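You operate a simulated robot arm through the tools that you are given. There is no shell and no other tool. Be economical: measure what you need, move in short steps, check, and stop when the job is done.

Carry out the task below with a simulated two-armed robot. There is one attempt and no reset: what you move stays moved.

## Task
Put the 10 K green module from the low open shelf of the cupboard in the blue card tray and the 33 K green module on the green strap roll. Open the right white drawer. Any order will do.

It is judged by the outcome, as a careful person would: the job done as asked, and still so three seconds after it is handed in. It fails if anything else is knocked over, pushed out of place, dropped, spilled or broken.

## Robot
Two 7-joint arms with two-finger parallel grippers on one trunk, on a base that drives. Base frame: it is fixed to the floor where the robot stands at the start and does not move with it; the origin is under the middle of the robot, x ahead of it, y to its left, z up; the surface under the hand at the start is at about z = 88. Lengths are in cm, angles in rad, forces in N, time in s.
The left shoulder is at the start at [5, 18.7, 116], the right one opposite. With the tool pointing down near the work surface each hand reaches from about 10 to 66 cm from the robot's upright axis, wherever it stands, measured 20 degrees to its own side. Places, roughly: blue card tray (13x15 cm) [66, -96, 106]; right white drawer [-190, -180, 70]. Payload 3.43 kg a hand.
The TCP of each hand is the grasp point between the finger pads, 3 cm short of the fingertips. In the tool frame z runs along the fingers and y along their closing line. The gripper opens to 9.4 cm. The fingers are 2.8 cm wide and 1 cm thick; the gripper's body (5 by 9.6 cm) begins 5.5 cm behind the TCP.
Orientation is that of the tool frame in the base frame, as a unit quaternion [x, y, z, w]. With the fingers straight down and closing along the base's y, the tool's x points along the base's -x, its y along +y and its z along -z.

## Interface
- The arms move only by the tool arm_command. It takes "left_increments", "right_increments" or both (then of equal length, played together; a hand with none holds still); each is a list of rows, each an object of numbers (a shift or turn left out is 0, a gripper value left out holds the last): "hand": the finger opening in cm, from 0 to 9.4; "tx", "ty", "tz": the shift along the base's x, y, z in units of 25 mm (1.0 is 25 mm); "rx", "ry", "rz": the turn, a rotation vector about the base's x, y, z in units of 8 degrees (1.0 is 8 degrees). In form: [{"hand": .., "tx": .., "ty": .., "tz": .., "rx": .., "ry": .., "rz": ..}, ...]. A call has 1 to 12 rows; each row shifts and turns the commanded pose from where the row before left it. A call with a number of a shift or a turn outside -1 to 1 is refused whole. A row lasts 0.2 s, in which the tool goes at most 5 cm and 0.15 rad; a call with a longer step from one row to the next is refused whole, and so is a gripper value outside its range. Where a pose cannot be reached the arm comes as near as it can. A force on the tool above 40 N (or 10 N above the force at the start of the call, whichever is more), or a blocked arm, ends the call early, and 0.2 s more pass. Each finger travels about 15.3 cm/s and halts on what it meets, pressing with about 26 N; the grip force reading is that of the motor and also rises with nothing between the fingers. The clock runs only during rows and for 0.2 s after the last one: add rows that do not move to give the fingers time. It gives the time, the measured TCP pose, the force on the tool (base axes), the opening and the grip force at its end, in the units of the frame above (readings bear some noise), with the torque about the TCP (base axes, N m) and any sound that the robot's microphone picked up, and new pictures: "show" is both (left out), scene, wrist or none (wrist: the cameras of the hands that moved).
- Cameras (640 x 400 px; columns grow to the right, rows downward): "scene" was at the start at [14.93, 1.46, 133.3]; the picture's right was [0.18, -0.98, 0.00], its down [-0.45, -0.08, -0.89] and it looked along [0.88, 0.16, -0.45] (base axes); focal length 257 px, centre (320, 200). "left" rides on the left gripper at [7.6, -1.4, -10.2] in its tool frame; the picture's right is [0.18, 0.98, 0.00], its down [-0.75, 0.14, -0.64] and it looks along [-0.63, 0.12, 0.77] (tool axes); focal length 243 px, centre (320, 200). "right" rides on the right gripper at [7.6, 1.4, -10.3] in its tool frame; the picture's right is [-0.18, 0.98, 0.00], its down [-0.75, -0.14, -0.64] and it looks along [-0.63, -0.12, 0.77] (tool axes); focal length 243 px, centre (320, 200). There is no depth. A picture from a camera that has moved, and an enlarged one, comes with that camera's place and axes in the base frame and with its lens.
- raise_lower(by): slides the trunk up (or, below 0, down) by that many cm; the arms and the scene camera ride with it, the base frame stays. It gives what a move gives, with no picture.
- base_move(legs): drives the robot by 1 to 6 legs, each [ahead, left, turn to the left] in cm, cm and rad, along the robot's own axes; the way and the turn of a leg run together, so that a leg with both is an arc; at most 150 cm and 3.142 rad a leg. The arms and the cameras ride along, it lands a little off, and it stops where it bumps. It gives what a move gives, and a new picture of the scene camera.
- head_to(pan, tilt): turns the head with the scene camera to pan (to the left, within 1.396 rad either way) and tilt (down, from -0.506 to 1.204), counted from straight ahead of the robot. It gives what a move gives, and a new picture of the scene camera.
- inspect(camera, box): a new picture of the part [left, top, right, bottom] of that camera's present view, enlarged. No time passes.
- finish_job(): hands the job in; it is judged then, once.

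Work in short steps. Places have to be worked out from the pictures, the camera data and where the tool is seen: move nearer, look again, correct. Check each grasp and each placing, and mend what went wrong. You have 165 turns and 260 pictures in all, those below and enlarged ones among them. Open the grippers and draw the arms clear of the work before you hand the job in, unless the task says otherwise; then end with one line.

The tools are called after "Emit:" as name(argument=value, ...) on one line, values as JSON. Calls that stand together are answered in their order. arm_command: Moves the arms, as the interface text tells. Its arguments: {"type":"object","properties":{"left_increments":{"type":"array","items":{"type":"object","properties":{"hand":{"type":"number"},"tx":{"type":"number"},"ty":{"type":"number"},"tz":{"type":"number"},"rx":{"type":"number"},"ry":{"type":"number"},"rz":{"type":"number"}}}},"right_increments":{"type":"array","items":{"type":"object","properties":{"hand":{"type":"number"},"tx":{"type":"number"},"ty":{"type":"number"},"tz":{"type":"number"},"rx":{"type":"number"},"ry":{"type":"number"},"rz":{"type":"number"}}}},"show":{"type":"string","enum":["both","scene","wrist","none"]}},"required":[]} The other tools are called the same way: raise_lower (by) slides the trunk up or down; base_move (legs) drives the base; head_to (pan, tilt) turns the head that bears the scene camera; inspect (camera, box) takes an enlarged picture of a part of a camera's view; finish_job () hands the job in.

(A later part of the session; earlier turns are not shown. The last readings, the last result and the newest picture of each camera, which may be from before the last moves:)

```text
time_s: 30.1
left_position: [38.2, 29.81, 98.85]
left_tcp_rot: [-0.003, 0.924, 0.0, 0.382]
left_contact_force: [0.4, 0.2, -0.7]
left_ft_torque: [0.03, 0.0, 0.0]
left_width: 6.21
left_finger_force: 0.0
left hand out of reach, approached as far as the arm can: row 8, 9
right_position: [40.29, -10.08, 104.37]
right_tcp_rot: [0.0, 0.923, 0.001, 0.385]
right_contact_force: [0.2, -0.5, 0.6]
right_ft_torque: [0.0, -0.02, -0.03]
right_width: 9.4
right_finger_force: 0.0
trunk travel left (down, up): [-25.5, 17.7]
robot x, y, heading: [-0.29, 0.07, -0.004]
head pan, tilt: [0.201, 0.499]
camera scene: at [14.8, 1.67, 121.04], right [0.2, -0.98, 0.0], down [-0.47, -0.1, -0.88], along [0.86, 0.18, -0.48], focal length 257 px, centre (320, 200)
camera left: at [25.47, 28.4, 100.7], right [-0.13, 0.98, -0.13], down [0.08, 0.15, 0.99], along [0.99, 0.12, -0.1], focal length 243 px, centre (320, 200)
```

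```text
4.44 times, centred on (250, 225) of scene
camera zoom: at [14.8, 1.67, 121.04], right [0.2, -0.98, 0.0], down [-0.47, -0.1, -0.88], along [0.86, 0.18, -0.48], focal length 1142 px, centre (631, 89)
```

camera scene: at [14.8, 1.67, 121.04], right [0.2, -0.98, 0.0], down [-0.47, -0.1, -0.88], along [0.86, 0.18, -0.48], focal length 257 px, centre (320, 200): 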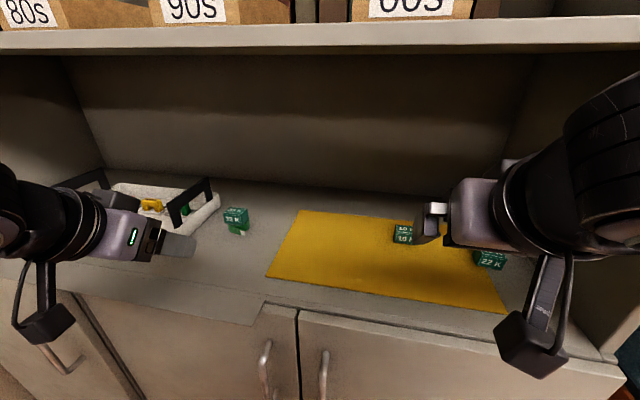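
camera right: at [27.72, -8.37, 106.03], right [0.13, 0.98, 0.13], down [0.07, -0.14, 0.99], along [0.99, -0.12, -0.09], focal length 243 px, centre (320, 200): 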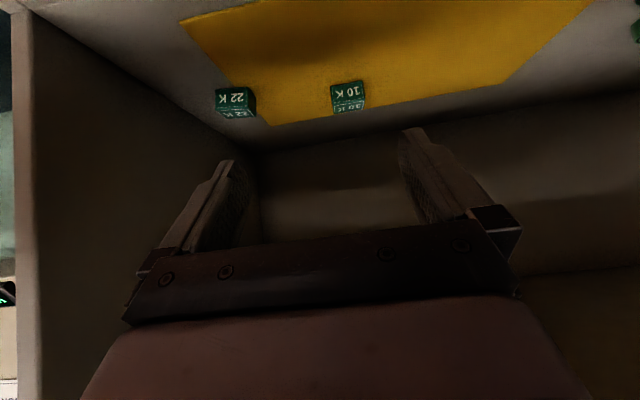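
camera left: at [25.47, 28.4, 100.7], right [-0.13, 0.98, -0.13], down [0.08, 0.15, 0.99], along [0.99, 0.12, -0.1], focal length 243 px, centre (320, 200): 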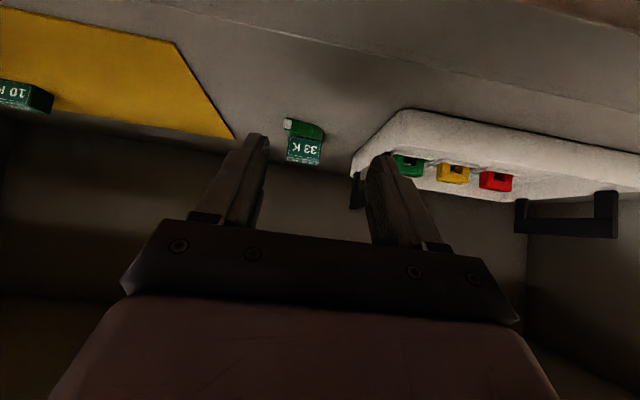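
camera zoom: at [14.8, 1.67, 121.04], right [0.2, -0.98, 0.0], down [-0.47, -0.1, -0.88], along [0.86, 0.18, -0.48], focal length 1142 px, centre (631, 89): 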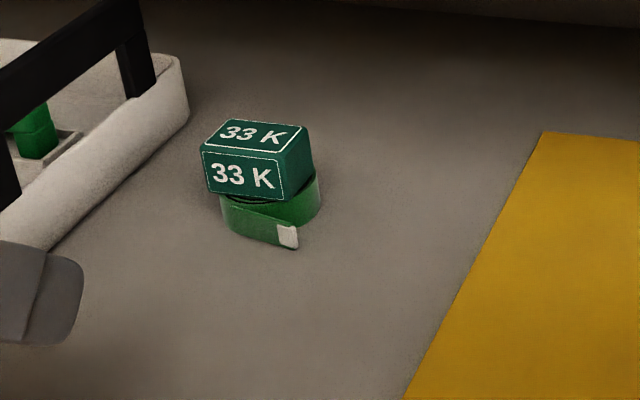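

33 K sits firmly on the roll. Next the right hand goes to a pre-grasp for the 10 K.

Emit:
arm_command(right_increments=[{"tx": 0.5, "ty": 0.22, "tz": -0.7}, {"tx": 0.8, "ty": 0.22, "tz": -0.7}, {"tx": 0.9, "ty": 0.22, "tz": -0.6}, {"tx": 0.95, "ty": 0.22, "tz": -0.5}, {"tx": 0.95, "ty": 0.22, "tz": -0.4}, {"tx": 0.95, "ty": 0.22, "tz": -0.3}, {}])

```text
time_s: 31.7
left_position: [38.22, 29.78, 98.78]
left_tcp_rot: [-0.002, 0.924, -0.002, 0.382]
left_contact_force: [-0.1, 0.0, -0.3]
left_ft_torque: [-0.02, -0.02, -0.01]
left_width: 6.23
left_finger_force: 0.0
right_position: [53.0, -6.67, 96.15]
right_tcp_rot: [-0.001, 0.923, 0.001, 0.384]
right_contact_force: [0.5, 0.1, 0.0]
right_ft_torque: [0.0, 0.0, -0.01]
right_width: 9.42
right_finger_force: 0.1
trunk travel left (down, up): [-25.5, 17.7]
robot x, y, heading: [-0.04, -0.2, 0.001]
head pan, tilt: [0.201, 0.499]
camera scene: at [14.82, 1.66, 121.04], right [0.2, -0.98, 0.0], down [-0.47, -0.1, -0.88], along [0.86, 0.18, -0.48], focal length 257 px, centre (320, 200)
camera right: at [40.35, -5.09, 97.92], right [0.13, 0.98, 0.13], down [0.08, -0.14, 0.99], along [0.99, -0.12, -0.09], focal length 243 px, centre (320, 200)
```

scene: 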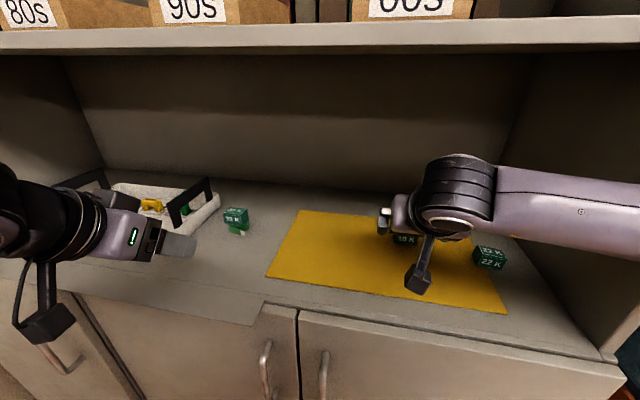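
right: 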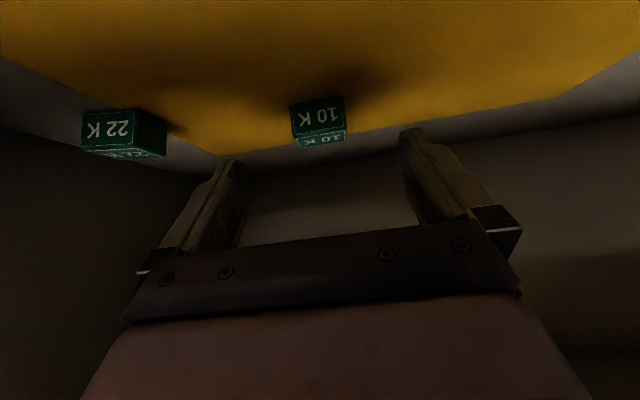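

10 K front face is at x≈59.5 and y≈-6.7, aligned. I advance to the grasp pose.

Emit:
arm_command(right_increments=[{"tx": 0.5, "tz": -0.35}, {"tx": 0.54, "tz": -0.36}, {"tx": 0.54, "tz": -0.36}, {"tx": 0.54, "tz": -0.36}, {"tx": 0.5, "tz": -0.34}, {}])

```text
time_s: 33.1
left_position: [38.12, 29.81, 98.77]
left_tcp_rot: [-0.003, 0.924, -0.001, 0.382]
left_contact_force: [0.2, -0.2, -0.2]
left_ft_torque: [0.02, 0.03, 0.0]
left_width: 6.23
left_finger_force: 0.0
right_position: [59.55, -6.83, 91.96]
right_tcp_rot: [0.001, 0.923, 0.001, 0.384]
right_contact_force: [-0.8, -0.1, -0.7]
right_ft_torque: [0.01, -0.02, -0.04]
right_width: 9.39
right_finger_force: 0.0
trunk travel left (down, up): [-25.5, 17.7]
robot x, y, heading: [0.06, 0.1, -0.002]
head pan, tilt: [0.201, 0.499]
camera scene: at [14.82, 1.66, 121.04], right [0.2, -0.98, 0.0], down [-0.47, -0.1, -0.88], along [0.86, 0.18, -0.48], focal length 257 px, centre (320, 200)
camera right: at [46.95, -5.11, 93.67], right [0.13, 0.98, 0.13], down [0.08, -0.14, 0.99], along [0.99, -0.12, -0.09], focal length 243 px, centre (320, 200)
```

scene: 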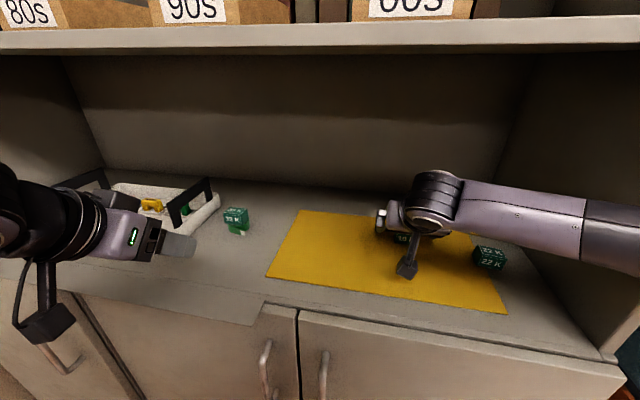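
right: 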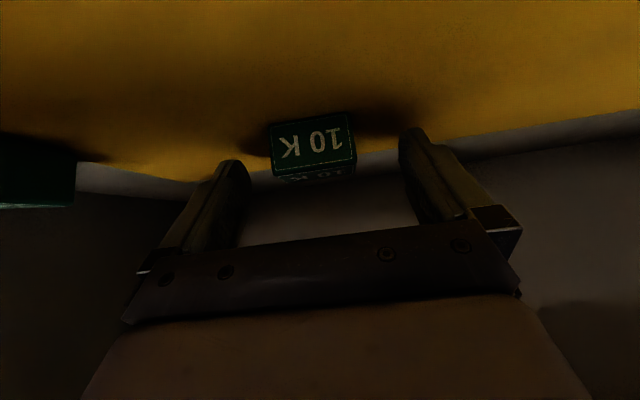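

Well positioned. I shift +0.35 cm in y and 0.2 cm down, then close.

Emit:
arm_command(right_increments=[{"ty": 0.14, "tz": -0.08}, {"hand": 3.5}, {}, {}, {}], show="wrist")

```text
time_s: 34.3
left_position: [38.28, 29.81, 98.84]
left_tcp_rot: [-0.003, 0.924, 0.0, 0.383]
left_contact_force: [0.8, 0.3, 0.3]
left_ft_torque: [0.01, 0.0, -0.04]
left_width: 6.2
left_finger_force: 0.1
right_position: [59.47, -6.33, 91.94]
right_tcp_rot: [0.0, 0.923, 0.001, 0.384]
right_contact_force: [1.1, -0.2, 1.3]
right_ft_torque: [0.01, -0.04, -0.04]
right_width: 4.72
right_finger_force: 26.4
trunk travel left (down, up): [-25.5, 17.7]
robot x, y, heading: [0.26, 0.13, -0.004]
head pan, tilt: [0.201, 0.499]
camera right: at [46.93, -4.79, 93.51], right [0.13, 0.98, 0.13], down [0.08, -0.14, 0.99], along [0.99, -0.12, -0.09], focal length 243 px, centre (320, 200)
```

right: 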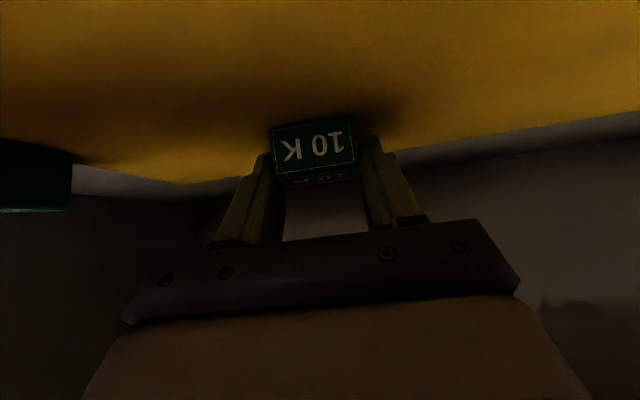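

Gripped at 4.7 cm. I lift a little and check the hold.

Emit:
arm_command(right_increments=[{"tz": 0.5}, {"tz": 0.6}, {"tz": 0.6}, {}], show="wrist")

Emit:
inspect(camera="right", box=[200, 60, 440, 220])

```text
time_s: 35.3
left_position: [38.14, 29.92, 98.56]
left_tcp_rot: [-0.003, 0.925, 0.0, 0.381]
left_contact_force: [0.6, 1.1, 0.1]
left_ft_torque: [0.0, -0.04, 0.02]
left_width: 6.21
left_finger_force: 0.1
right_position: [59.48, -6.46, 95.93]
right_tcp_rot: [0.001, 0.924, 0.002, 0.383]
right_contact_force: [-0.6, -0.6, -0.1]
right_ft_torque: [0.01, -0.02, -0.01]
right_width: 4.7
right_finger_force: 25.4
trunk travel left (down, up): [-25.5, 17.7]
robot x, y, heading: [0.03, 0.0, 0.0]
head pan, tilt: [0.201, 0.499]
camera right: at [46.89, -4.87, 97.7], right [0.13, 0.98, 0.13], down [0.08, -0.14, 0.99], along [0.99, -0.12, -0.09], focal length 243 px, centre (320, 200)
```

right: 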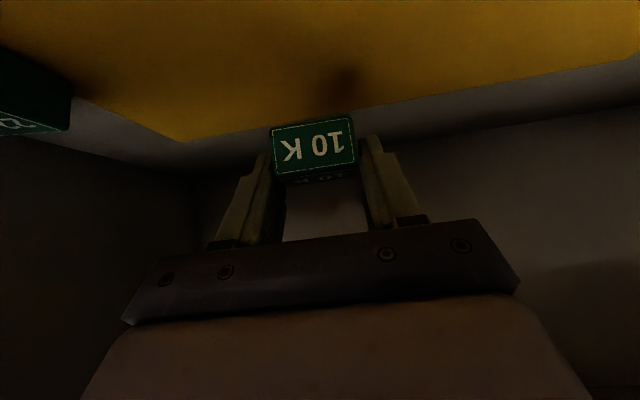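

```text
2.50 times, centred on (320, 140) of right
camera zoom: at [46.89, -4.87, 97.7], right [0.13, 0.98, 0.13], down [0.08, -0.14, 0.99], along [0.99, -0.12, -0.09], focal length 606 px, centre (320, 350)
```

zoom: 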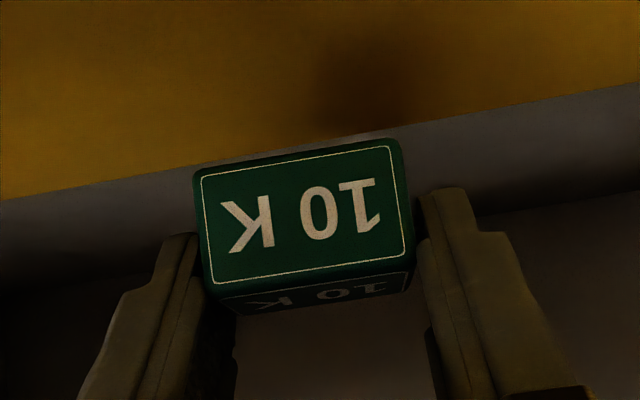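

Held securely. I withdraw straight out of the cupboard.

Emit:
arm_command(right_increments=[{"tx": -0.6, "tz": -0.1}, {"tx": -0.9}, {"tx": -1}, {"tx": -1}, {"tx": -1}, {"tx": -1}, {"tx": -1}, {"tx": -1}, {"tz": 0.5}, {"tz": 0.5}], show="none")

Emit:
head_to(pan=-1.0, tilt=0.35)

```text
time_s: 37.5
left_position: [38.17, 29.88, 98.73]
left_tcp_rot: [-0.003, 0.924, -0.001, 0.382]
left_contact_force: [0.6, -0.2, 0.4]
left_ft_torque: [-0.06, 0.02, 0.0]
left_width: 6.19
left_finger_force: 0.0
right_position: [40.76, -6.34, 98.26]
right_tcp_rot: [0.001, 0.924, 0.001, 0.383]
right_contact_force: [0.2, -0.4, -0.1]
right_ft_torque: [-0.01, 0.01, -0.03]
right_width: 4.74
right_finger_force: 25.8
trunk travel left (down, up): [-25.5, 17.7]
robot x, y, heading: [0.16, -0.03, 0.003]
head pan, tilt: [0.201, 0.499]
```

```text
time_s: 38.9
left_position: [38.4, 29.85, 98.86]
left_tcp_rot: [-0.004, 0.924, 0.0, 0.382]
left_contact_force: [-1.2, 0.3, -0.6]
left_ft_torque: [0.04, 0.02, 0.02]
left_width: 6.19
left_finger_force: 0.0
right_position: [40.76, -6.37, 98.3]
right_tcp_rot: [0.0, 0.923, 0.001, 0.384]
right_contact_force: [-0.9, -0.5, 0.5]
right_ft_torque: [0.03, 0.02, 0.0]
right_width: 4.69
right_finger_force: 25.9
trunk travel left (down, up): [-25.5, 17.7]
robot x, y, heading: [-0.02, -0.19, 0.0]
head pan, tilt: [-1.0, 0.351]
camera scene: at [10.94, -7.98, 122.41], right [-0.84, -0.54, 0.0], down [-0.19, 0.29, -0.94], along [0.51, -0.79, -0.34], focal length 257 px, centre (320, 200)
```

scene: 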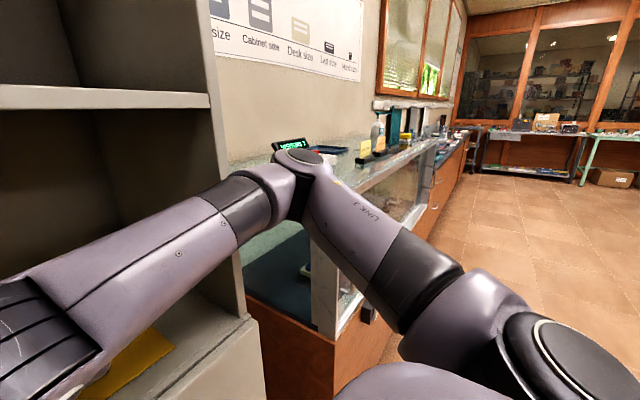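

The display counter is off to the right. I back the base 25 cm away from the cupboard, then raise the trunk to see the counter top.

Emit:
base_move(legs=[[-25, 0, 0]])

Emit:
raise_lower(by=14)

```text
time_s: 40.7
left_position: [13.31, 29.67, 98.76]
left_tcp_rot: [-0.001, 0.924, -0.002, 0.382]
left_contact_force: [-0.8, 0.9, -0.3]
left_ft_torque: [-0.03, 0.01, 0.0]
left_width: 6.18
left_finger_force: 0.1
right_position: [15.7, -6.48, 98.26]
right_tcp_rot: [0.002, 0.923, 0.0, 0.385]
right_contact_force: [0.7, 0.5, -0.7]
right_ft_torque: [0.01, 0.0, 0.01]
right_width: 4.72
right_finger_force: 26.1
trunk travel left (down, up): [-25.5, 17.7]
robot x, y, heading: [-25.03, -0.05, -0.003]
head pan, tilt: [-1.0, 0.351]
camera scene: at [-14.09, -7.99, 122.41], right [-0.84, -0.54, 0.0], down [-0.18, 0.29, -0.94], along [0.51, -0.79, -0.34], focal length 257 px, centre (320, 200)
```

scene: 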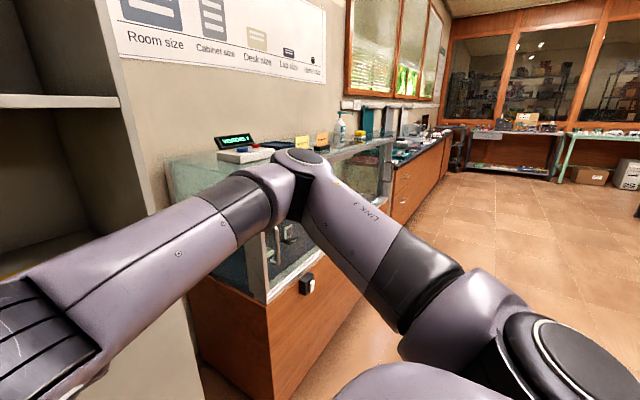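

```text
time_s: 42.4
left_position: [13.27, 29.8, 112.67]
left_tcp_rot: [-0.002, 0.924, -0.002, 0.382]
left_contact_force: [0.4, -0.3, 0.0]
left_ft_torque: [-0.04, -0.01, 0.02]
left_width: 6.19
left_finger_force: 0.2
right_position: [15.91, -6.58, 112.34]
right_tcp_rot: [0.003, 0.923, -0.001, 0.385]
right_contact_force: [-0.2, -0.3, -1.0]
right_ft_torque: [0.01, -0.02, 0.0]
right_width: 4.71
right_finger_force: 26.1
trunk travel left (down, up): [-39.5, 3.7]
robot x, y, heading: [-25.36, -0.12, -0.004]
head pan, tilt: [-1.0, 0.351]
```

I drive 60 cm to the right and look at the counter.

Emit:
base_move(legs=[[0, -60, 0]])

Emit:
head_to(pan=-0.3, tilt=0.45)

```text
time_s: 48.1
left_position: [13.19, -29.95, 112.76]
left_tcp_rot: [-0.001, 0.924, -0.002, 0.382]
left_contact_force: [0.3, 0.3, 0.0]
left_ft_torque: [-0.01, 0.0, 0.01]
left_width: 6.18
left_finger_force: 0.1
right_position: [15.72, -66.23, 112.11]
right_tcp_rot: [0.003, 0.923, -0.001, 0.385]
right_contact_force: [-0.1, 0.0, -0.5]
right_ft_torque: [0.0, 0.03, 0.01]
right_width: 4.73
right_finger_force: 26.1
trunk travel left (down, up): [-39.5, 3.7]
robot x, y, heading: [-24.97, -59.51, -0.0]
head pan, tilt: [-1.0, 0.351]
camera scene: at [-14.28, -67.63, 136.41], right [-0.84, -0.54, 0.0], down [-0.18, 0.29, -0.94], along [0.5, -0.79, -0.34], focal length 257 px, centre (320, 200)
```

scene: 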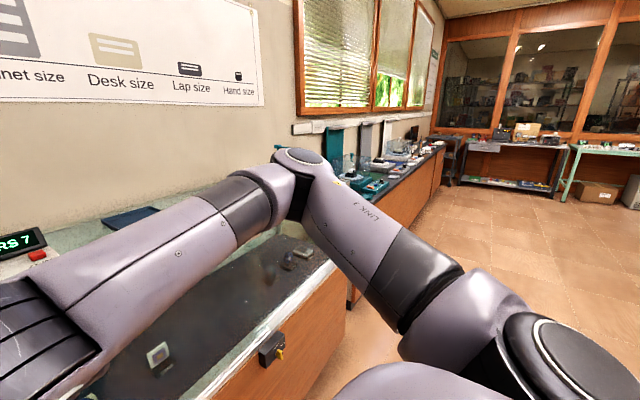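

```text
time_s: 49.2
left_position: [13.12, -29.93, 112.86]
left_tcp_rot: [0.0, 0.924, -0.002, 0.382]
left_contact_force: [1.1, 0.4, 0.5]
left_ft_torque: [0.01, -0.02, 0.01]
left_width: 6.2
left_finger_force: 0.1
right_position: [15.6, -66.16, 112.27]
right_tcp_rot: [0.004, 0.923, -0.001, 0.384]
right_contact_force: [-0.3, 0.0, -0.1]
right_ft_torque: [-0.01, 0.01, 0.0]
right_width: 4.69
right_finger_force: 25.9
trunk travel left (down, up): [-39.5, 3.7]
robot x, y, heading: [-24.84, -59.43, -0.002]
head pan, tilt: [-0.3, 0.45]
camera scene: at [-10.51, -62.52, 135.49], right [-0.3, -0.95, 0.0], down [-0.41, 0.13, -0.9], along [0.86, -0.27, -0.44], focal length 257 px, centre (320, 200)
```

scene: 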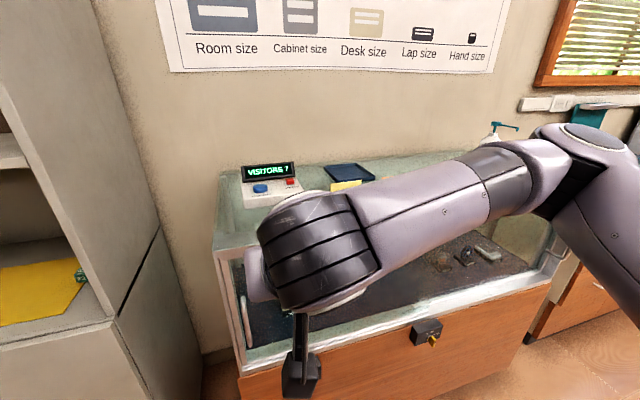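

The blue tray is partly hidden behind the arm. I enlarge that region.

Emit:
inspect(camera="scene", box=[220, 130, 460, 280])

```text
2.67 times, centred on (340, 205) of scene
camera zoom: at [-10.51, -62.52, 135.49], right [-0.3, -0.95, 0.0], down [-0.41, 0.13, -0.9], along [0.86, -0.27, -0.44], focal length 685 px, centre (267, 187)
```

zoom: 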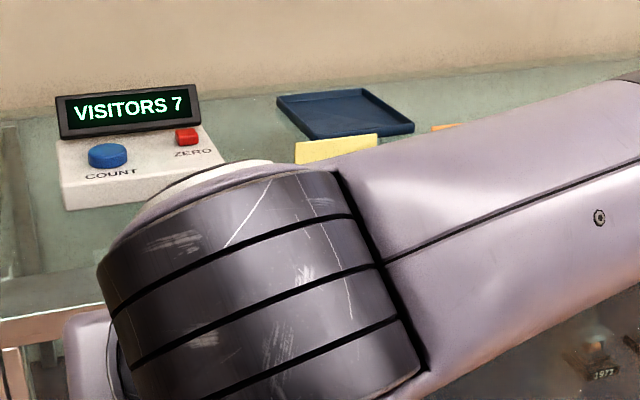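

A yellow card stands in front of the tray. I lower the right hand in front of the counter to get a clear view.

Emit:
arm_command(right_increments=[{"tz": -1}, {"tz": -1}, {"tz": -1}, {"tz": -1}, {"tz": -1}, {"tz": -1}, {"tz": -1}, {"tz": -1}], show="scene")

Emit:
inspect(camera="scene", box=[220, 130, 460, 280])

```text
time_s: 51.0
left_position: [13.22, -30.07, 112.75]
left_tcp_rot: [-0.002, 0.924, -0.001, 0.382]
left_contact_force: [0.0, 0.0, -0.1]
left_ft_torque: [-0.02, -0.02, -0.01]
left_width: 6.2
left_finger_force: 0.0
right_position: [15.51, -66.2, 92.32]
right_tcp_rot: [0.002, 0.924, 0.001, 0.382]
right_contact_force: [0.3, -0.2, -0.6]
right_ft_torque: [0.03, 0.02, -0.02]
right_width: 4.69
right_finger_force: 25.8
trunk travel left (down, up): [-39.5, 3.7]
robot x, y, heading: [-25.34, -59.83, -0.002]
head pan, tilt: [-0.3, 0.45]
camera scene: at [-10.5, -62.52, 135.49], right [-0.3, -0.95, 0.0], down [-0.42, 0.13, -0.9], along [0.86, -0.27, -0.44], focal length 257 px, centre (320, 200)
```

scene: 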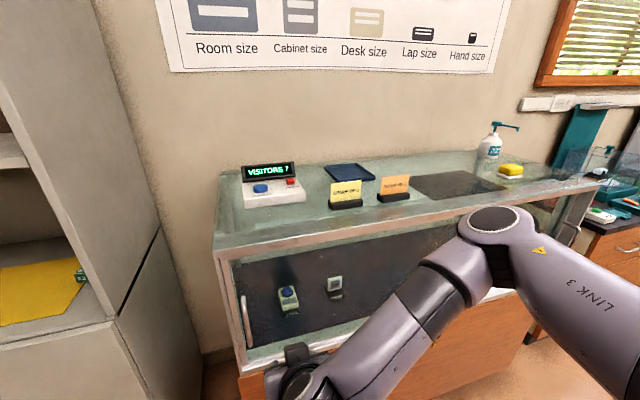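

```text
2.67 times, centred on (340, 205) of scene
camera zoom: at [-10.5, -62.52, 135.49], right [-0.3, -0.95, 0.0], down [-0.42, 0.13, -0.9], along [0.86, -0.27, -0.44], focal length 685 px, centre (267, 187)
```

zoom: 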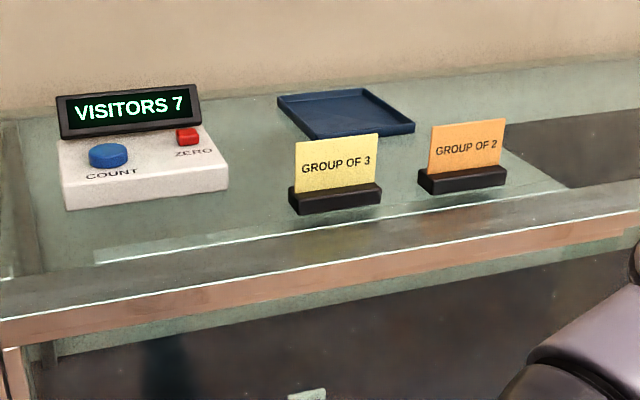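

The tray spans x≈56–71.5, y≈-102 to -89.5, with card holders at x≈44 (tops z≈111.5) and the counter edge at x≈33.5. I raise both hands well above counter height before driving in.

Emit:
arm_command(left_increments=[{"tz": 0.5}, {"tz": 0.5}, {"tz": 0.5}, {"tz": 0.5}, {"tz": 0.5}, {"tz": 0.5}, {}, {}, {}, {}, {}, {}], right_increments=[{"tz": 1}, {"tz": 1}, {"tz": 1}, {"tz": 1}, {"tz": 1}, {"tz": 1}, {"tz": 1}, {"tz": 1}, {"tz": 1}, {"tz": 1}, {"tz": 1}, {"tz": 0.8}], show="none")

Emit:
base_move(legs=[[0, -17, 0]])

```text
time_s: 53.6
left_position: [13.28, -29.86, 120.22]
left_tcp_rot: [0.0, 0.924, -0.003, 0.382]
left_contact_force: [0.0, -0.4, -0.2]
left_ft_torque: [0.01, 0.01, -0.01]
left_width: 6.2
left_finger_force: 0.1
right_position: [15.76, -66.14, 121.83]
right_tcp_rot: [0.004, 0.924, -0.001, 0.383]
right_contact_force: [-0.5, 0.2, -0.5]
right_ft_torque: [0.01, 0.0, 0.02]
right_width: 4.71
right_finger_force: 25.8
trunk travel left (down, up): [-39.5, 3.7]
robot x, y, heading: [-25.32, -59.6, -0.005]
head pan, tilt: [-0.3, 0.45]
```

```text
time_s: 55.7
left_position: [12.98, -47.23, 120.22]
left_tcp_rot: [0.0, 0.924, -0.002, 0.382]
left_contact_force: [0.0, 0.4, 0.3]
left_ft_torque: [0.02, 0.04, -0.01]
left_width: 6.21
left_finger_force: 0.0
right_position: [15.57, -83.65, 121.76]
right_tcp_rot: [0.003, 0.923, 0.0, 0.384]
right_contact_force: [0.2, -0.1, -0.8]
right_ft_torque: [-0.02, 0.04, 0.0]
right_width: 4.7
right_finger_force: 26.3
trunk travel left (down, up): [-39.5, 3.7]
robot x, y, heading: [-25.32, -76.57, -0.003]
head pan, tilt: [-0.3, 0.45]
camera scene: at [-10.59, -79.91, 135.49], right [-0.3, -0.95, 0.0], down [-0.42, 0.13, -0.9], along [0.86, -0.27, -0.44], focal length 257 px, centre (320, 200)
```

scene: 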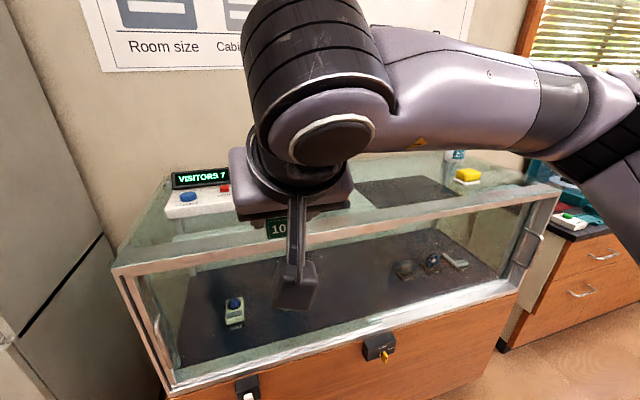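

Clear. I drive 20 cm ahead; hands stay above counter height.

Emit:
base_move(legs=[[20, 0, 0]])

```text
time_s: 57.3
left_position: [32.59, -47.23, 120.2]
left_tcp_rot: [-0.002, 0.924, -0.002, 0.383]
left_contact_force: [0.3, -0.3, 1.2]
left_ft_torque: [0.01, 0.0, 0.0]
left_width: 6.22
left_finger_force: 0.0
right_position: [35.13, -83.55, 121.89]
right_tcp_rot: [0.002, 0.923, 0.0, 0.384]
right_contact_force: [0.0, -0.7, 0.2]
right_ft_torque: [-0.02, 0.0, 0.03]
right_width: 4.71
right_finger_force: 25.7
trunk travel left (down, up): [-39.5, 3.7]
robot x, y, heading: [-5.67, -76.8, -0.002]
head pan, tilt: [-0.3, 0.45]
camera scene: at [9.06, -79.92, 135.48], right [-0.3, -0.95, 0.0], down [-0.42, 0.13, -0.9], along [0.86, -0.27, -0.44], focal length 257 px, centre (320, 200)
```

scene: 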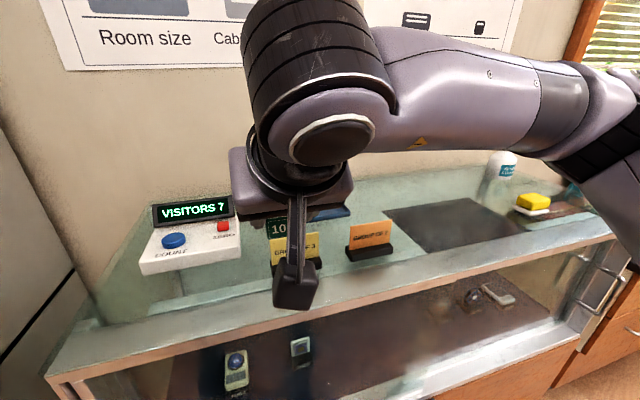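

I extend the right hand over the cards toward the tray at constant height.

Emit:
arm_command(right_increments=[{"tx": 0.95, "ty": -0.53}, {"tx": 0.95, "ty": -0.53}, {"tx": 0.95, "ty": -0.53}, {"tx": 0.95, "ty": -0.53}, {"tx": 0.95, "ty": -0.53}, {"tx": 0.95, "ty": -0.53}, {"tx": 0.95, "ty": -0.53}, {"tx": 0.95, "ty": -0.53}, {"tx": 0.95, "ty": -0.53}, {}])

```text
time_s: 59.5
left_position: [32.47, -47.26, 120.34]
left_tcp_rot: [-0.001, 0.924, -0.002, 0.382]
left_contact_force: [-0.4, -0.2, -0.1]
left_ft_torque: [-0.02, -0.02, -0.04]
left_width: 6.2
left_finger_force: 0.1
right_position: [56.67, -95.43, 121.85]
right_tcp_rot: [0.003, 0.923, -0.001, 0.385]
right_contact_force: [-0.1, 0.5, 0.9]
right_ft_torque: [0.01, 0.03, 0.0]
right_width: 4.73
right_finger_force: 26.5
trunk travel left (down, up): [-39.5, 3.7]
robot x, y, heading: [-5.4, -76.44, -0.003]
head pan, tilt: [-0.3, 0.45]
camera scene: at [8.97, -79.91, 135.49], right [-0.3, -0.95, 0.0], down [-0.42, 0.13, -0.9], along [0.86, -0.27, -0.44], focal length 257 px, centre (320, 200)
camera right: at [44.08, -93.88, 123.54], right [0.13, 0.98, 0.13], down [0.08, -0.14, 0.99], along [0.99, -0.12, -0.09], focal length 243 px, centre (320, 200)
```

scene: 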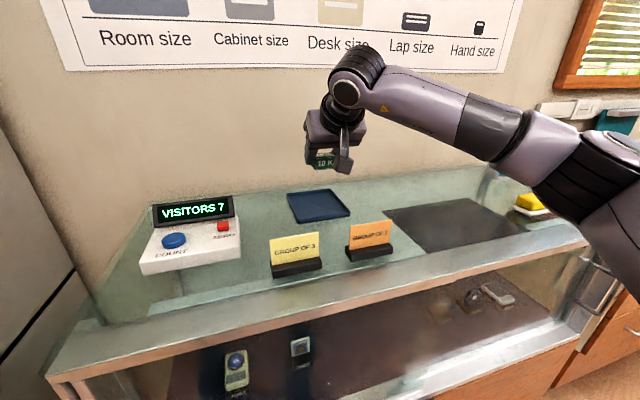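
right: 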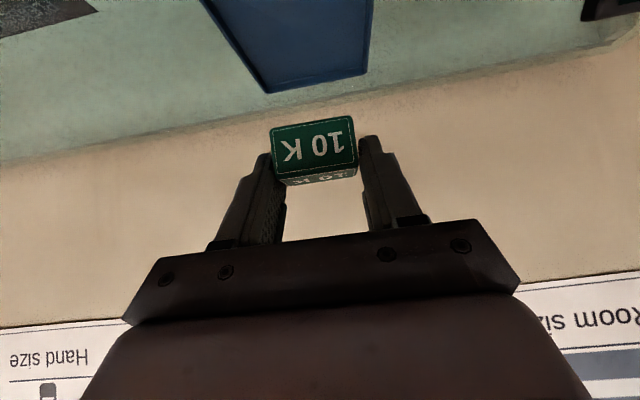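

I enlarge both views for a precise tray and card position.

Emit:
inspect(camera="scene", box=[240, 170, 420, 290])

Emit:
inspect(camera="right", box=[180, 0, 420, 150])

```text
3.33 times, centred on (330, 230) of scene
camera zoom: at [8.97, -79.91, 135.49], right [-0.3, -0.95, 0.0], down [-0.42, 0.13, -0.9], along [0.86, -0.27, -0.44], focal length 857 px, centre (287, 100)
```

zoom: 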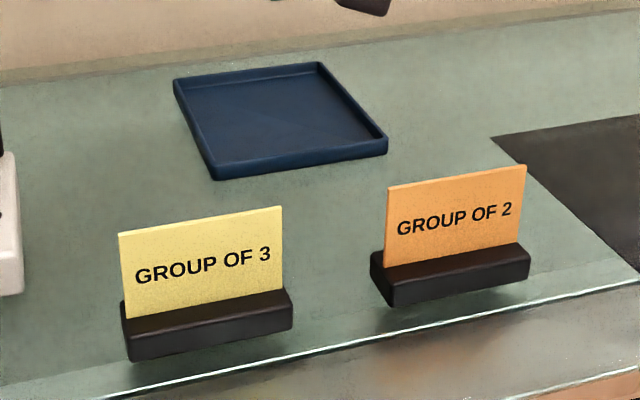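

```text
2.67 times, centred on (300, 75) of right
camera zoom: at [44.08, -93.88, 123.54], right [0.13, 0.98, 0.13], down [0.08, -0.14, 0.99], along [0.99, -0.12, -0.09], focal length 647 px, centre (373, 533)
```

zoom: 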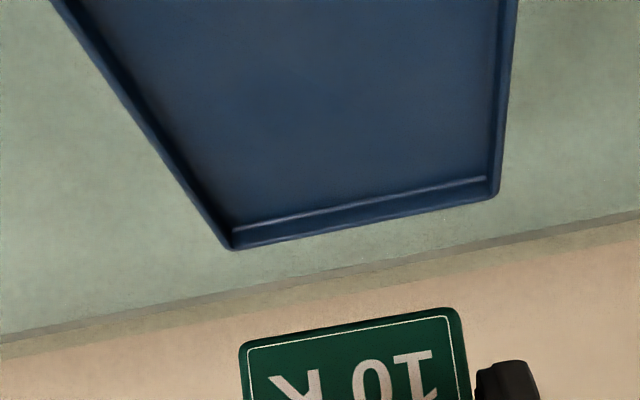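

Tray centre ≈[64.7, -96.2], rim z≈106.5. I go over it at height and then descend to TCP z≈112.

Emit:
arm_command(right_increments=[{"tx": 0.84, "ty": -0.08}, {"tx": 0.84, "ty": -0.08}, {"tx": 0.84, "ty": -0.08}, {"tx": 0.84, "ty": -0.08}, {}], show="none")

Emit:
arm_command(right_increments=[{"tz": -0.8}, {"tz": -0.8}, {"tz": -0.8}, {"tz": -0.8}, {"tz": -0.6}, {}])

```text
time_s: 60.7
left_position: [32.64, -47.29, 120.27]
left_tcp_rot: [-0.001, 0.924, -0.002, 0.382]
left_contact_force: [0.2, -0.5, 0.1]
left_ft_torque: [-0.02, -0.02, 0.01]
left_width: 6.2
left_finger_force: 0.1
right_position: [65.02, -96.32, 121.59]
right_tcp_rot: [0.002, 0.923, 0.001, 0.384]
right_contact_force: [0.8, 0.5, 0.2]
right_ft_torque: [0.0, 0.0, -0.01]
right_width: 4.71
right_finger_force: 25.7
trunk travel left (down, up): [-39.5, 3.7]
robot x, y, heading: [-5.66, -76.51, -0.004]
head pan, tilt: [-0.3, 0.45]
```

```text
time_s: 62.1
left_position: [32.56, -47.27, 120.38]
left_tcp_rot: [-0.001, 0.924, -0.001, 0.382]
left_contact_force: [0.7, -0.3, 0.2]
left_ft_torque: [0.02, 0.02, -0.06]
left_width: 6.21
left_finger_force: 0.2
right_position: [65.08, -96.02, 112.15]
right_tcp_rot: [0.001, 0.923, 0.0, 0.384]
right_contact_force: [-0.7, -1.5, -0.6]
right_ft_torque: [0.0, -0.02, -0.01]
right_width: 4.72
right_finger_force: 26.0
trunk travel left (down, up): [-39.5, 3.7]
robot x, y, heading: [-5.7, -77.26, 0.001]
head pan, tilt: [-0.3, 0.45]
camera scene: at [8.98, -79.92, 135.49], right [-0.3, -0.95, 0.0], down [-0.42, 0.13, -0.9], along [0.86, -0.27, -0.44], focal length 257 px, centre (320, 200)
camera right: at [52.43, -94.42, 113.86], right [0.13, 0.98, 0.13], down [0.08, -0.14, 0.99], along [0.99, -0.12, -0.09], focal length 243 px, centre (320, 200)
```

scene: 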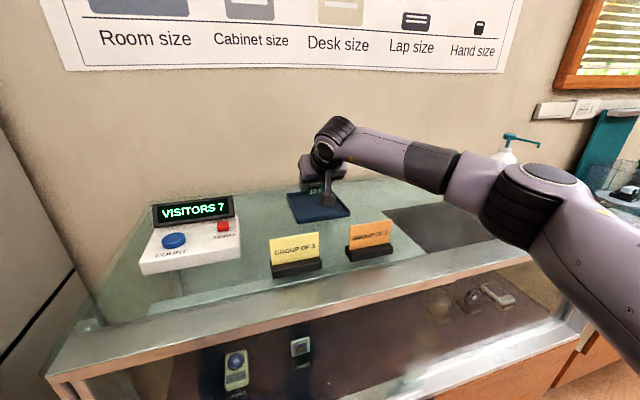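
right: 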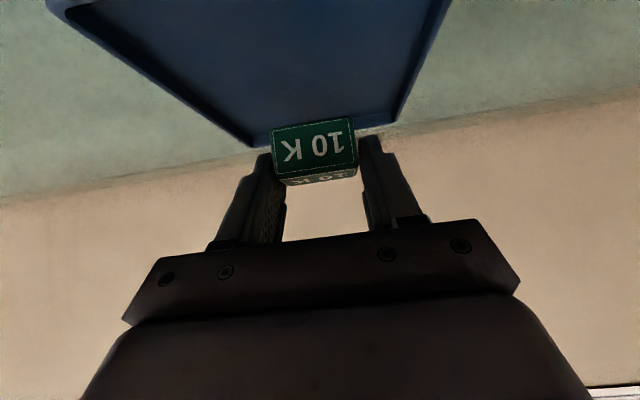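

Centred in the tray. I continue lowering gently.

Emit:
arm_command(right_increments=[{"tz": -0.35}, {"tz": -0.3}, {"tz": -0.15}, {}])

Emit:
inspect(camera="scene", box=[240, 150, 420, 280])

```text
time_s: 63.1
left_position: [32.53, -47.31, 120.35]
left_tcp_rot: [-0.002, 0.924, -0.001, 0.382]
left_contact_force: [0.4, 0.9, 0.1]
left_ft_torque: [0.02, 0.01, -0.01]
left_width: 6.22
left_finger_force: 0.1
right_position: [65.01, -96.13, 110.24]
right_tcp_rot: [0.002, 0.923, 0.0, 0.385]
right_contact_force: [0.4, -0.3, -0.7]
right_ft_torque: [0.01, 0.01, -0.03]
right_width: 4.71
right_finger_force: 26.7
trunk travel left (down, up): [-39.5, 3.7]
robot x, y, heading: [-5.99, -77.05, 0.003]
head pan, tilt: [-0.3, 0.45]
camera scene: at [8.98, -79.92, 135.49], right [-0.3, -0.95, 0.0], down [-0.42, 0.13, -0.9], along [0.86, -0.27, -0.44], focal length 257 px, centre (320, 200)
camera right: at [52.37, -94.5, 111.9], right [0.13, 0.98, 0.13], down [0.08, -0.14, 0.99], along [0.99, -0.12, -0.09], focal length 243 px, centre (320, 200)
```

scene: 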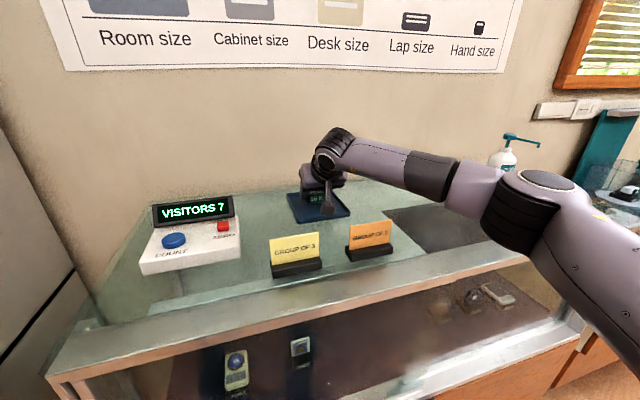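
right: 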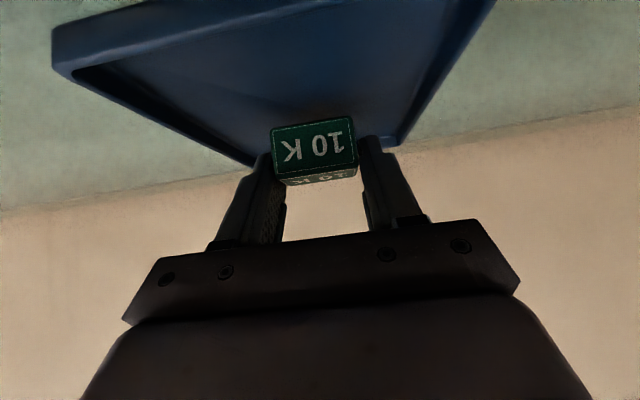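

```text
3.08 times, centred on (330, 215) of scene
camera zoom: at [8.98, -79.92, 135.49], right [-0.3, -0.95, 0.0], down [-0.42, 0.13, -0.9], along [0.86, -0.27, -0.44], focal length 791 px, centre (289, 154)
```

zoom: 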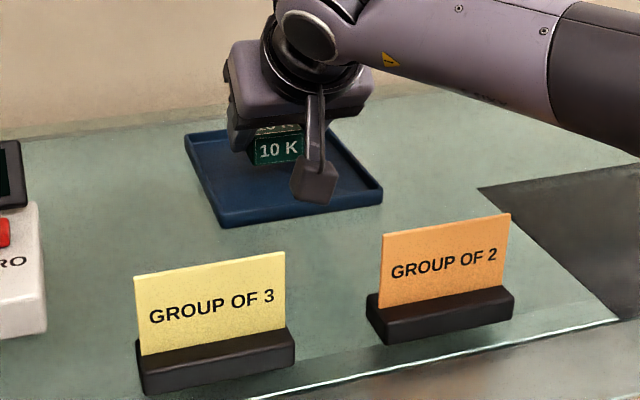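

Nearly in; I lower in small steps watching the force.

Emit:
arm_command(right_increments=[{"tz": -0.12}, {"tz": -0.1}, {"tz": -0.06}, {}], show="wrist")

```text
time_s: 64.1
left_position: [32.65, -47.3, 120.15]
left_tcp_rot: [-0.001, 0.924, -0.001, 0.382]
left_contact_force: [-0.4, -0.3, -0.2]
left_ft_torque: [0.01, 0.01, -0.01]
left_width: 6.18
left_finger_force: 0.1
right_position: [64.93, -96.14, 109.47]
right_tcp_rot: [0.003, 0.923, -0.001, 0.384]
right_contact_force: [0.8, -0.4, -1.4]
right_ft_torque: [0.02, -0.03, 0.0]
right_width: 4.71
right_finger_force: 26.0
trunk travel left (down, up): [-39.5, 3.7]
robot x, y, heading: [-5.92, -76.9, -0.004]
head pan, tilt: [-0.3, 0.45]
camera right: at [52.39, -94.56, 111.2], right [0.13, 0.98, 0.13], down [0.08, -0.14, 0.99], along [0.99, -0.12, -0.09], focal length 243 px, centre (320, 200)
```

right: 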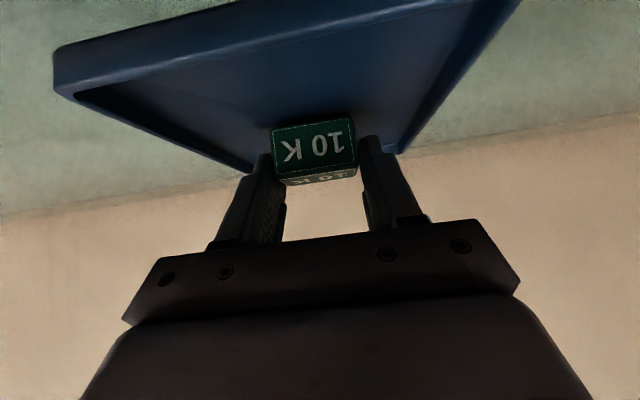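

No contact yet; a little lower.

Emit:
arm_command(right_increments=[{"tz": -0.08}, {"tz": -0.06}, {"tz": -0.06}, {}], show="none")

```text
time_s: 65.1
left_position: [32.55, -47.22, 120.27]
left_tcp_rot: [-0.001, 0.924, -0.002, 0.382]
left_contact_force: [0.8, -0.4, -0.5]
left_ft_torque: [-0.04, 0.0, -0.01]
left_width: 6.21
left_finger_force: 0.1
right_position: [65.13, -96.31, 109.08]
right_tcp_rot: [0.001, 0.923, 0.001, 0.385]
right_contact_force: [-0.1, 0.0, 1.9]
right_ft_torque: [0.04, -0.05, -0.01]
right_width: 4.7
right_finger_force: 26.4
trunk travel left (down, up): [-39.5, 3.7]
robot x, y, heading: [-5.98, -76.72, 0.0]
head pan, tilt: [-0.3, 0.45]
```

A slight force is appearing. One more small step.

Emit:
arm_command(right_increments=[{"tz": -0.06}, {"tz": -0.04}, {}], show="wrist")

```text
time_s: 65.9
left_position: [32.52, -47.27, 120.21]
left_tcp_rot: [-0.001, 0.924, -0.003, 0.383]
left_contact_force: [0.9, 0.3, 0.3]
left_ft_torque: [-0.04, 0.02, 0.0]
left_width: 6.2
left_finger_force: 0.1
right_position: [64.89, -96.21, 109.07]
right_tcp_rot: [0.002, 0.922, 0.0, 0.386]
right_contact_force: [3.5, -1.6, 12.6]
right_ft_torque: [0.01, -0.07, 0.02]
right_width: 4.73
right_finger_force: 25.6
trunk travel left (down, up): [-39.5, 3.7]
robot x, y, heading: [-5.78, -76.98, -0.001]
head pan, tilt: [-0.3, 0.45]
camera right: at [52.37, -94.59, 110.68], right [0.13, 0.98, 0.13], down [0.07, -0.14, 0.99], along [0.99, -0.12, -0.09], focal length 243 px, centre (320, 200)
```

right: 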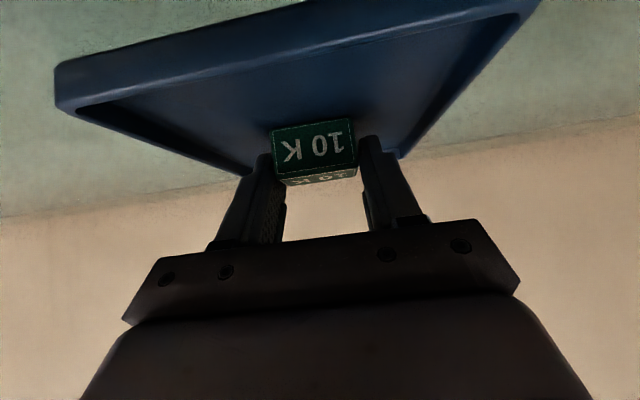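

On the tray floor. I relieve, open to 6.8 cm, and rise straight up.

Emit:
arm_command(right_increments=[{"tz": 0.08}, {"hand": 5.5}, {"hand": 6.8}, {}, {"tz": 0.2}, {"tz": 0.5}, {"tz": 0.9}, {"tz": 0.9}, {"tz": 0.9}, {"tz": 0.9}, {"tz": 0.6}])

Emit:
inspect(camera="scene", box=[240, 150, 420, 280])

```text
time_s: 68.3
left_position: [32.56, -47.23, 120.24]
left_tcp_rot: [-0.002, 0.924, -0.002, 0.382]
left_contact_force: [0.5, 0.3, 0.5]
left_ft_torque: [-0.01, -0.02, 0.0]
left_width: 6.2
left_finger_force: 0.0
right_position: [65.0, -96.19, 121.37]
right_tcp_rot: [0.002, 0.923, 0.001, 0.384]
right_contact_force: [-0.2, 0.1, -0.6]
right_ft_torque: [0.01, 0.04, 0.01]
right_width: 6.82
right_finger_force: 0.0
trunk travel left (down, up): [-39.5, 3.7]
robot x, y, heading: [-5.75, -77.1, -0.004]
head pan, tilt: [-0.3, 0.45]
camera scene: at [8.97, -79.9, 135.49], right [-0.3, -0.95, 0.0], down [-0.42, 0.13, -0.9], along [0.86, -0.27, -0.44], focal length 257 px, centre (320, 200)
camera right: at [52.36, -94.6, 123.05], right [0.13, 0.98, 0.13], down [0.08, -0.14, 0.99], along [0.99, -0.12, -0.09], focal length 243 px, centre (320, 200)
```

scene: 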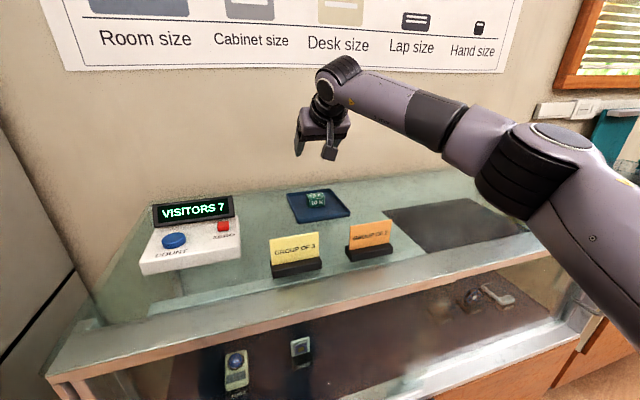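
right: 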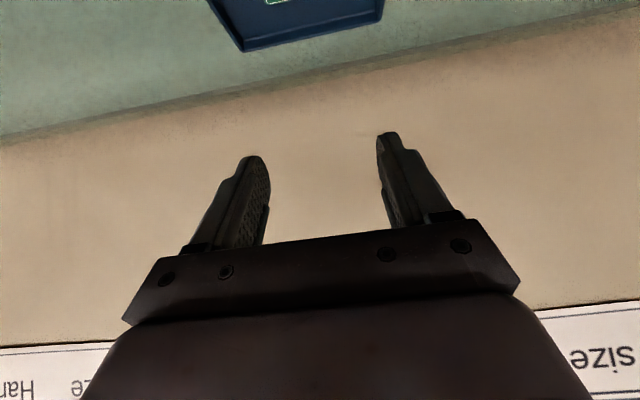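

```text
3.08 times, centred on (330, 215) of scene
camera zoom: at [8.97, -79.9, 135.49], right [-0.3, -0.95, 0.0], down [-0.42, 0.13, -0.9], along [0.86, -0.27, -0.44], focal length 791 px, centre (289, 154)
```

zoom: 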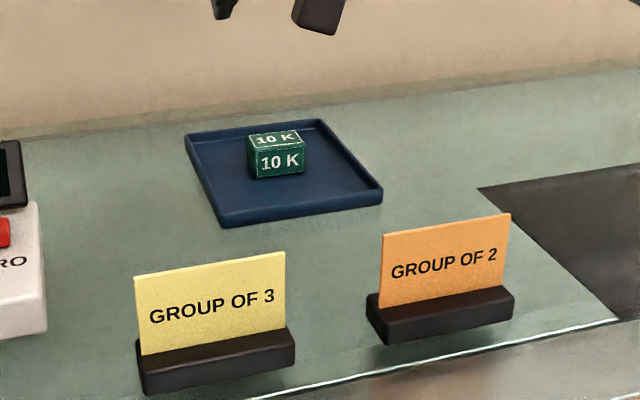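

10 K rests in the tray. I retract the right hand over the cards and back the base away.

Emit:
arm_command(right_increments=[{"tx": -0.95, "ty": 0.4}, {"tx": -0.95, "ty": 0.4}, {"tx": -0.95, "ty": 0.4}, {"tx": -0.95, "ty": 0.4}, {"tx": -0.95, "ty": 0.4}, {"tx": -0.95, "ty": 0.4}, {"tx": -0.95, "ty": 0.4}, {"tx": -0.95, "ty": 0.4}, {"tx": -0.95, "ty": 0.4}, {"tx": -0.95, "ty": 0.4}, {"tx": -0.95, "ty": 0.4}, {"tx": -0.95, "ty": 0.4}], show="none")

Emit:
base_move(legs=[[-60, 0, 0]])

Emit:
head_to(pan=-1.39, tilt=0.4)

```text
time_s: 70.9
left_position: [32.56, -47.28, 120.27]
left_tcp_rot: [0.0, 0.924, -0.002, 0.382]
left_contact_force: [0.3, 0.7, -0.3]
left_ft_torque: [-0.02, 0.03, 0.01]
left_width: 6.17
left_finger_force: 0.0
right_position: [36.43, -84.05, 121.19]
right_tcp_rot: [0.002, 0.923, 0.0, 0.385]
right_contact_force: [0.3, -0.2, -0.3]
right_ft_torque: [0.03, -0.03, -0.02]
right_width: 6.81
right_finger_force: 0.2
trunk travel left (down, up): [-39.5, 3.7]
robot x, y, heading: [-5.71, -76.88, -0.002]
head pan, tilt: [-0.3, 0.45]
```

```text
time_s: 74.3
left_position: [-26.97, -46.98, 120.33]
left_tcp_rot: [-0.001, 0.924, -0.002, 0.382]
left_contact_force: [-0.1, 0.3, 0.6]
left_ft_torque: [0.05, 0.03, -0.04]
left_width: 6.19
left_finger_force: 0.1
right_position: [-23.21, -83.78, 121.25]
right_tcp_rot: [0.002, 0.923, 0.0, 0.384]
right_contact_force: [-0.4, -0.2, -0.8]
right_ft_torque: [-0.01, 0.03, 0.0]
right_width: 6.78
right_finger_force: 0.0
trunk travel left (down, up): [-39.5, 3.7]
robot x, y, heading: [-65.33, -77.17, -0.004]
head pan, tilt: [-0.3, 0.45]
camera scene: at [-50.68, -79.77, 135.5], right [-0.3, -0.95, 0.0], down [-0.42, 0.13, -0.9], along [0.86, -0.27, -0.43], focal length 257 px, centre (320, 200)
```

scene: 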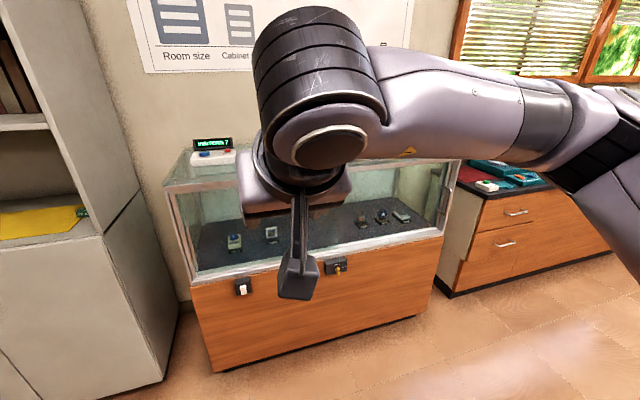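

```text
time_s: 75.6
left_position: [-26.89, -47.03, 120.2]
left_tcp_rot: [-0.002, 0.924, 0.0, 0.382]
left_contact_force: [-0.4, -0.9, 0.0]
left_ft_torque: [0.04, -0.02, 0.04]
left_width: 6.22
left_finger_force: 0.1
right_position: [-23.18, -83.89, 121.19]
right_tcp_rot: [0.002, 0.923, 0.0, 0.384]
right_contact_force: [-0.4, 0.0, 0.8]
right_ft_torque: [0.02, -0.02, 0.01]
right_width: 6.8
right_finger_force: 0.0
trunk travel left (down, up): [-39.5, 3.7]
robot x, y, heading: [-65.46, -76.67, 0.005]
head pan, tilt: [-1.389, 0.4]
camera scene: at [-57.76, -86.14, 135.96], right [-0.98, -0.18, 0.0], down [-0.07, 0.38, -0.92], along [0.17, -0.91, -0.39], focal length 257 px, centre (320, 200)
```

scene: 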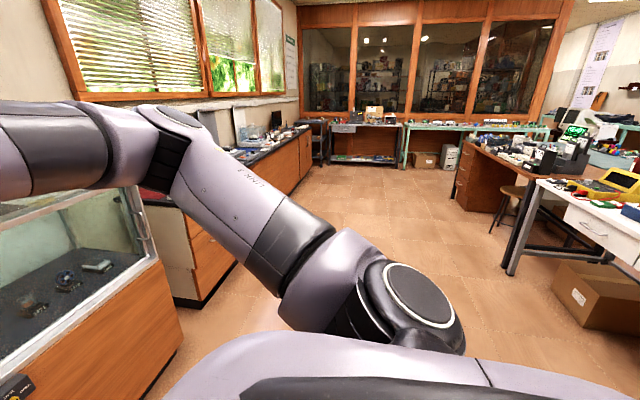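

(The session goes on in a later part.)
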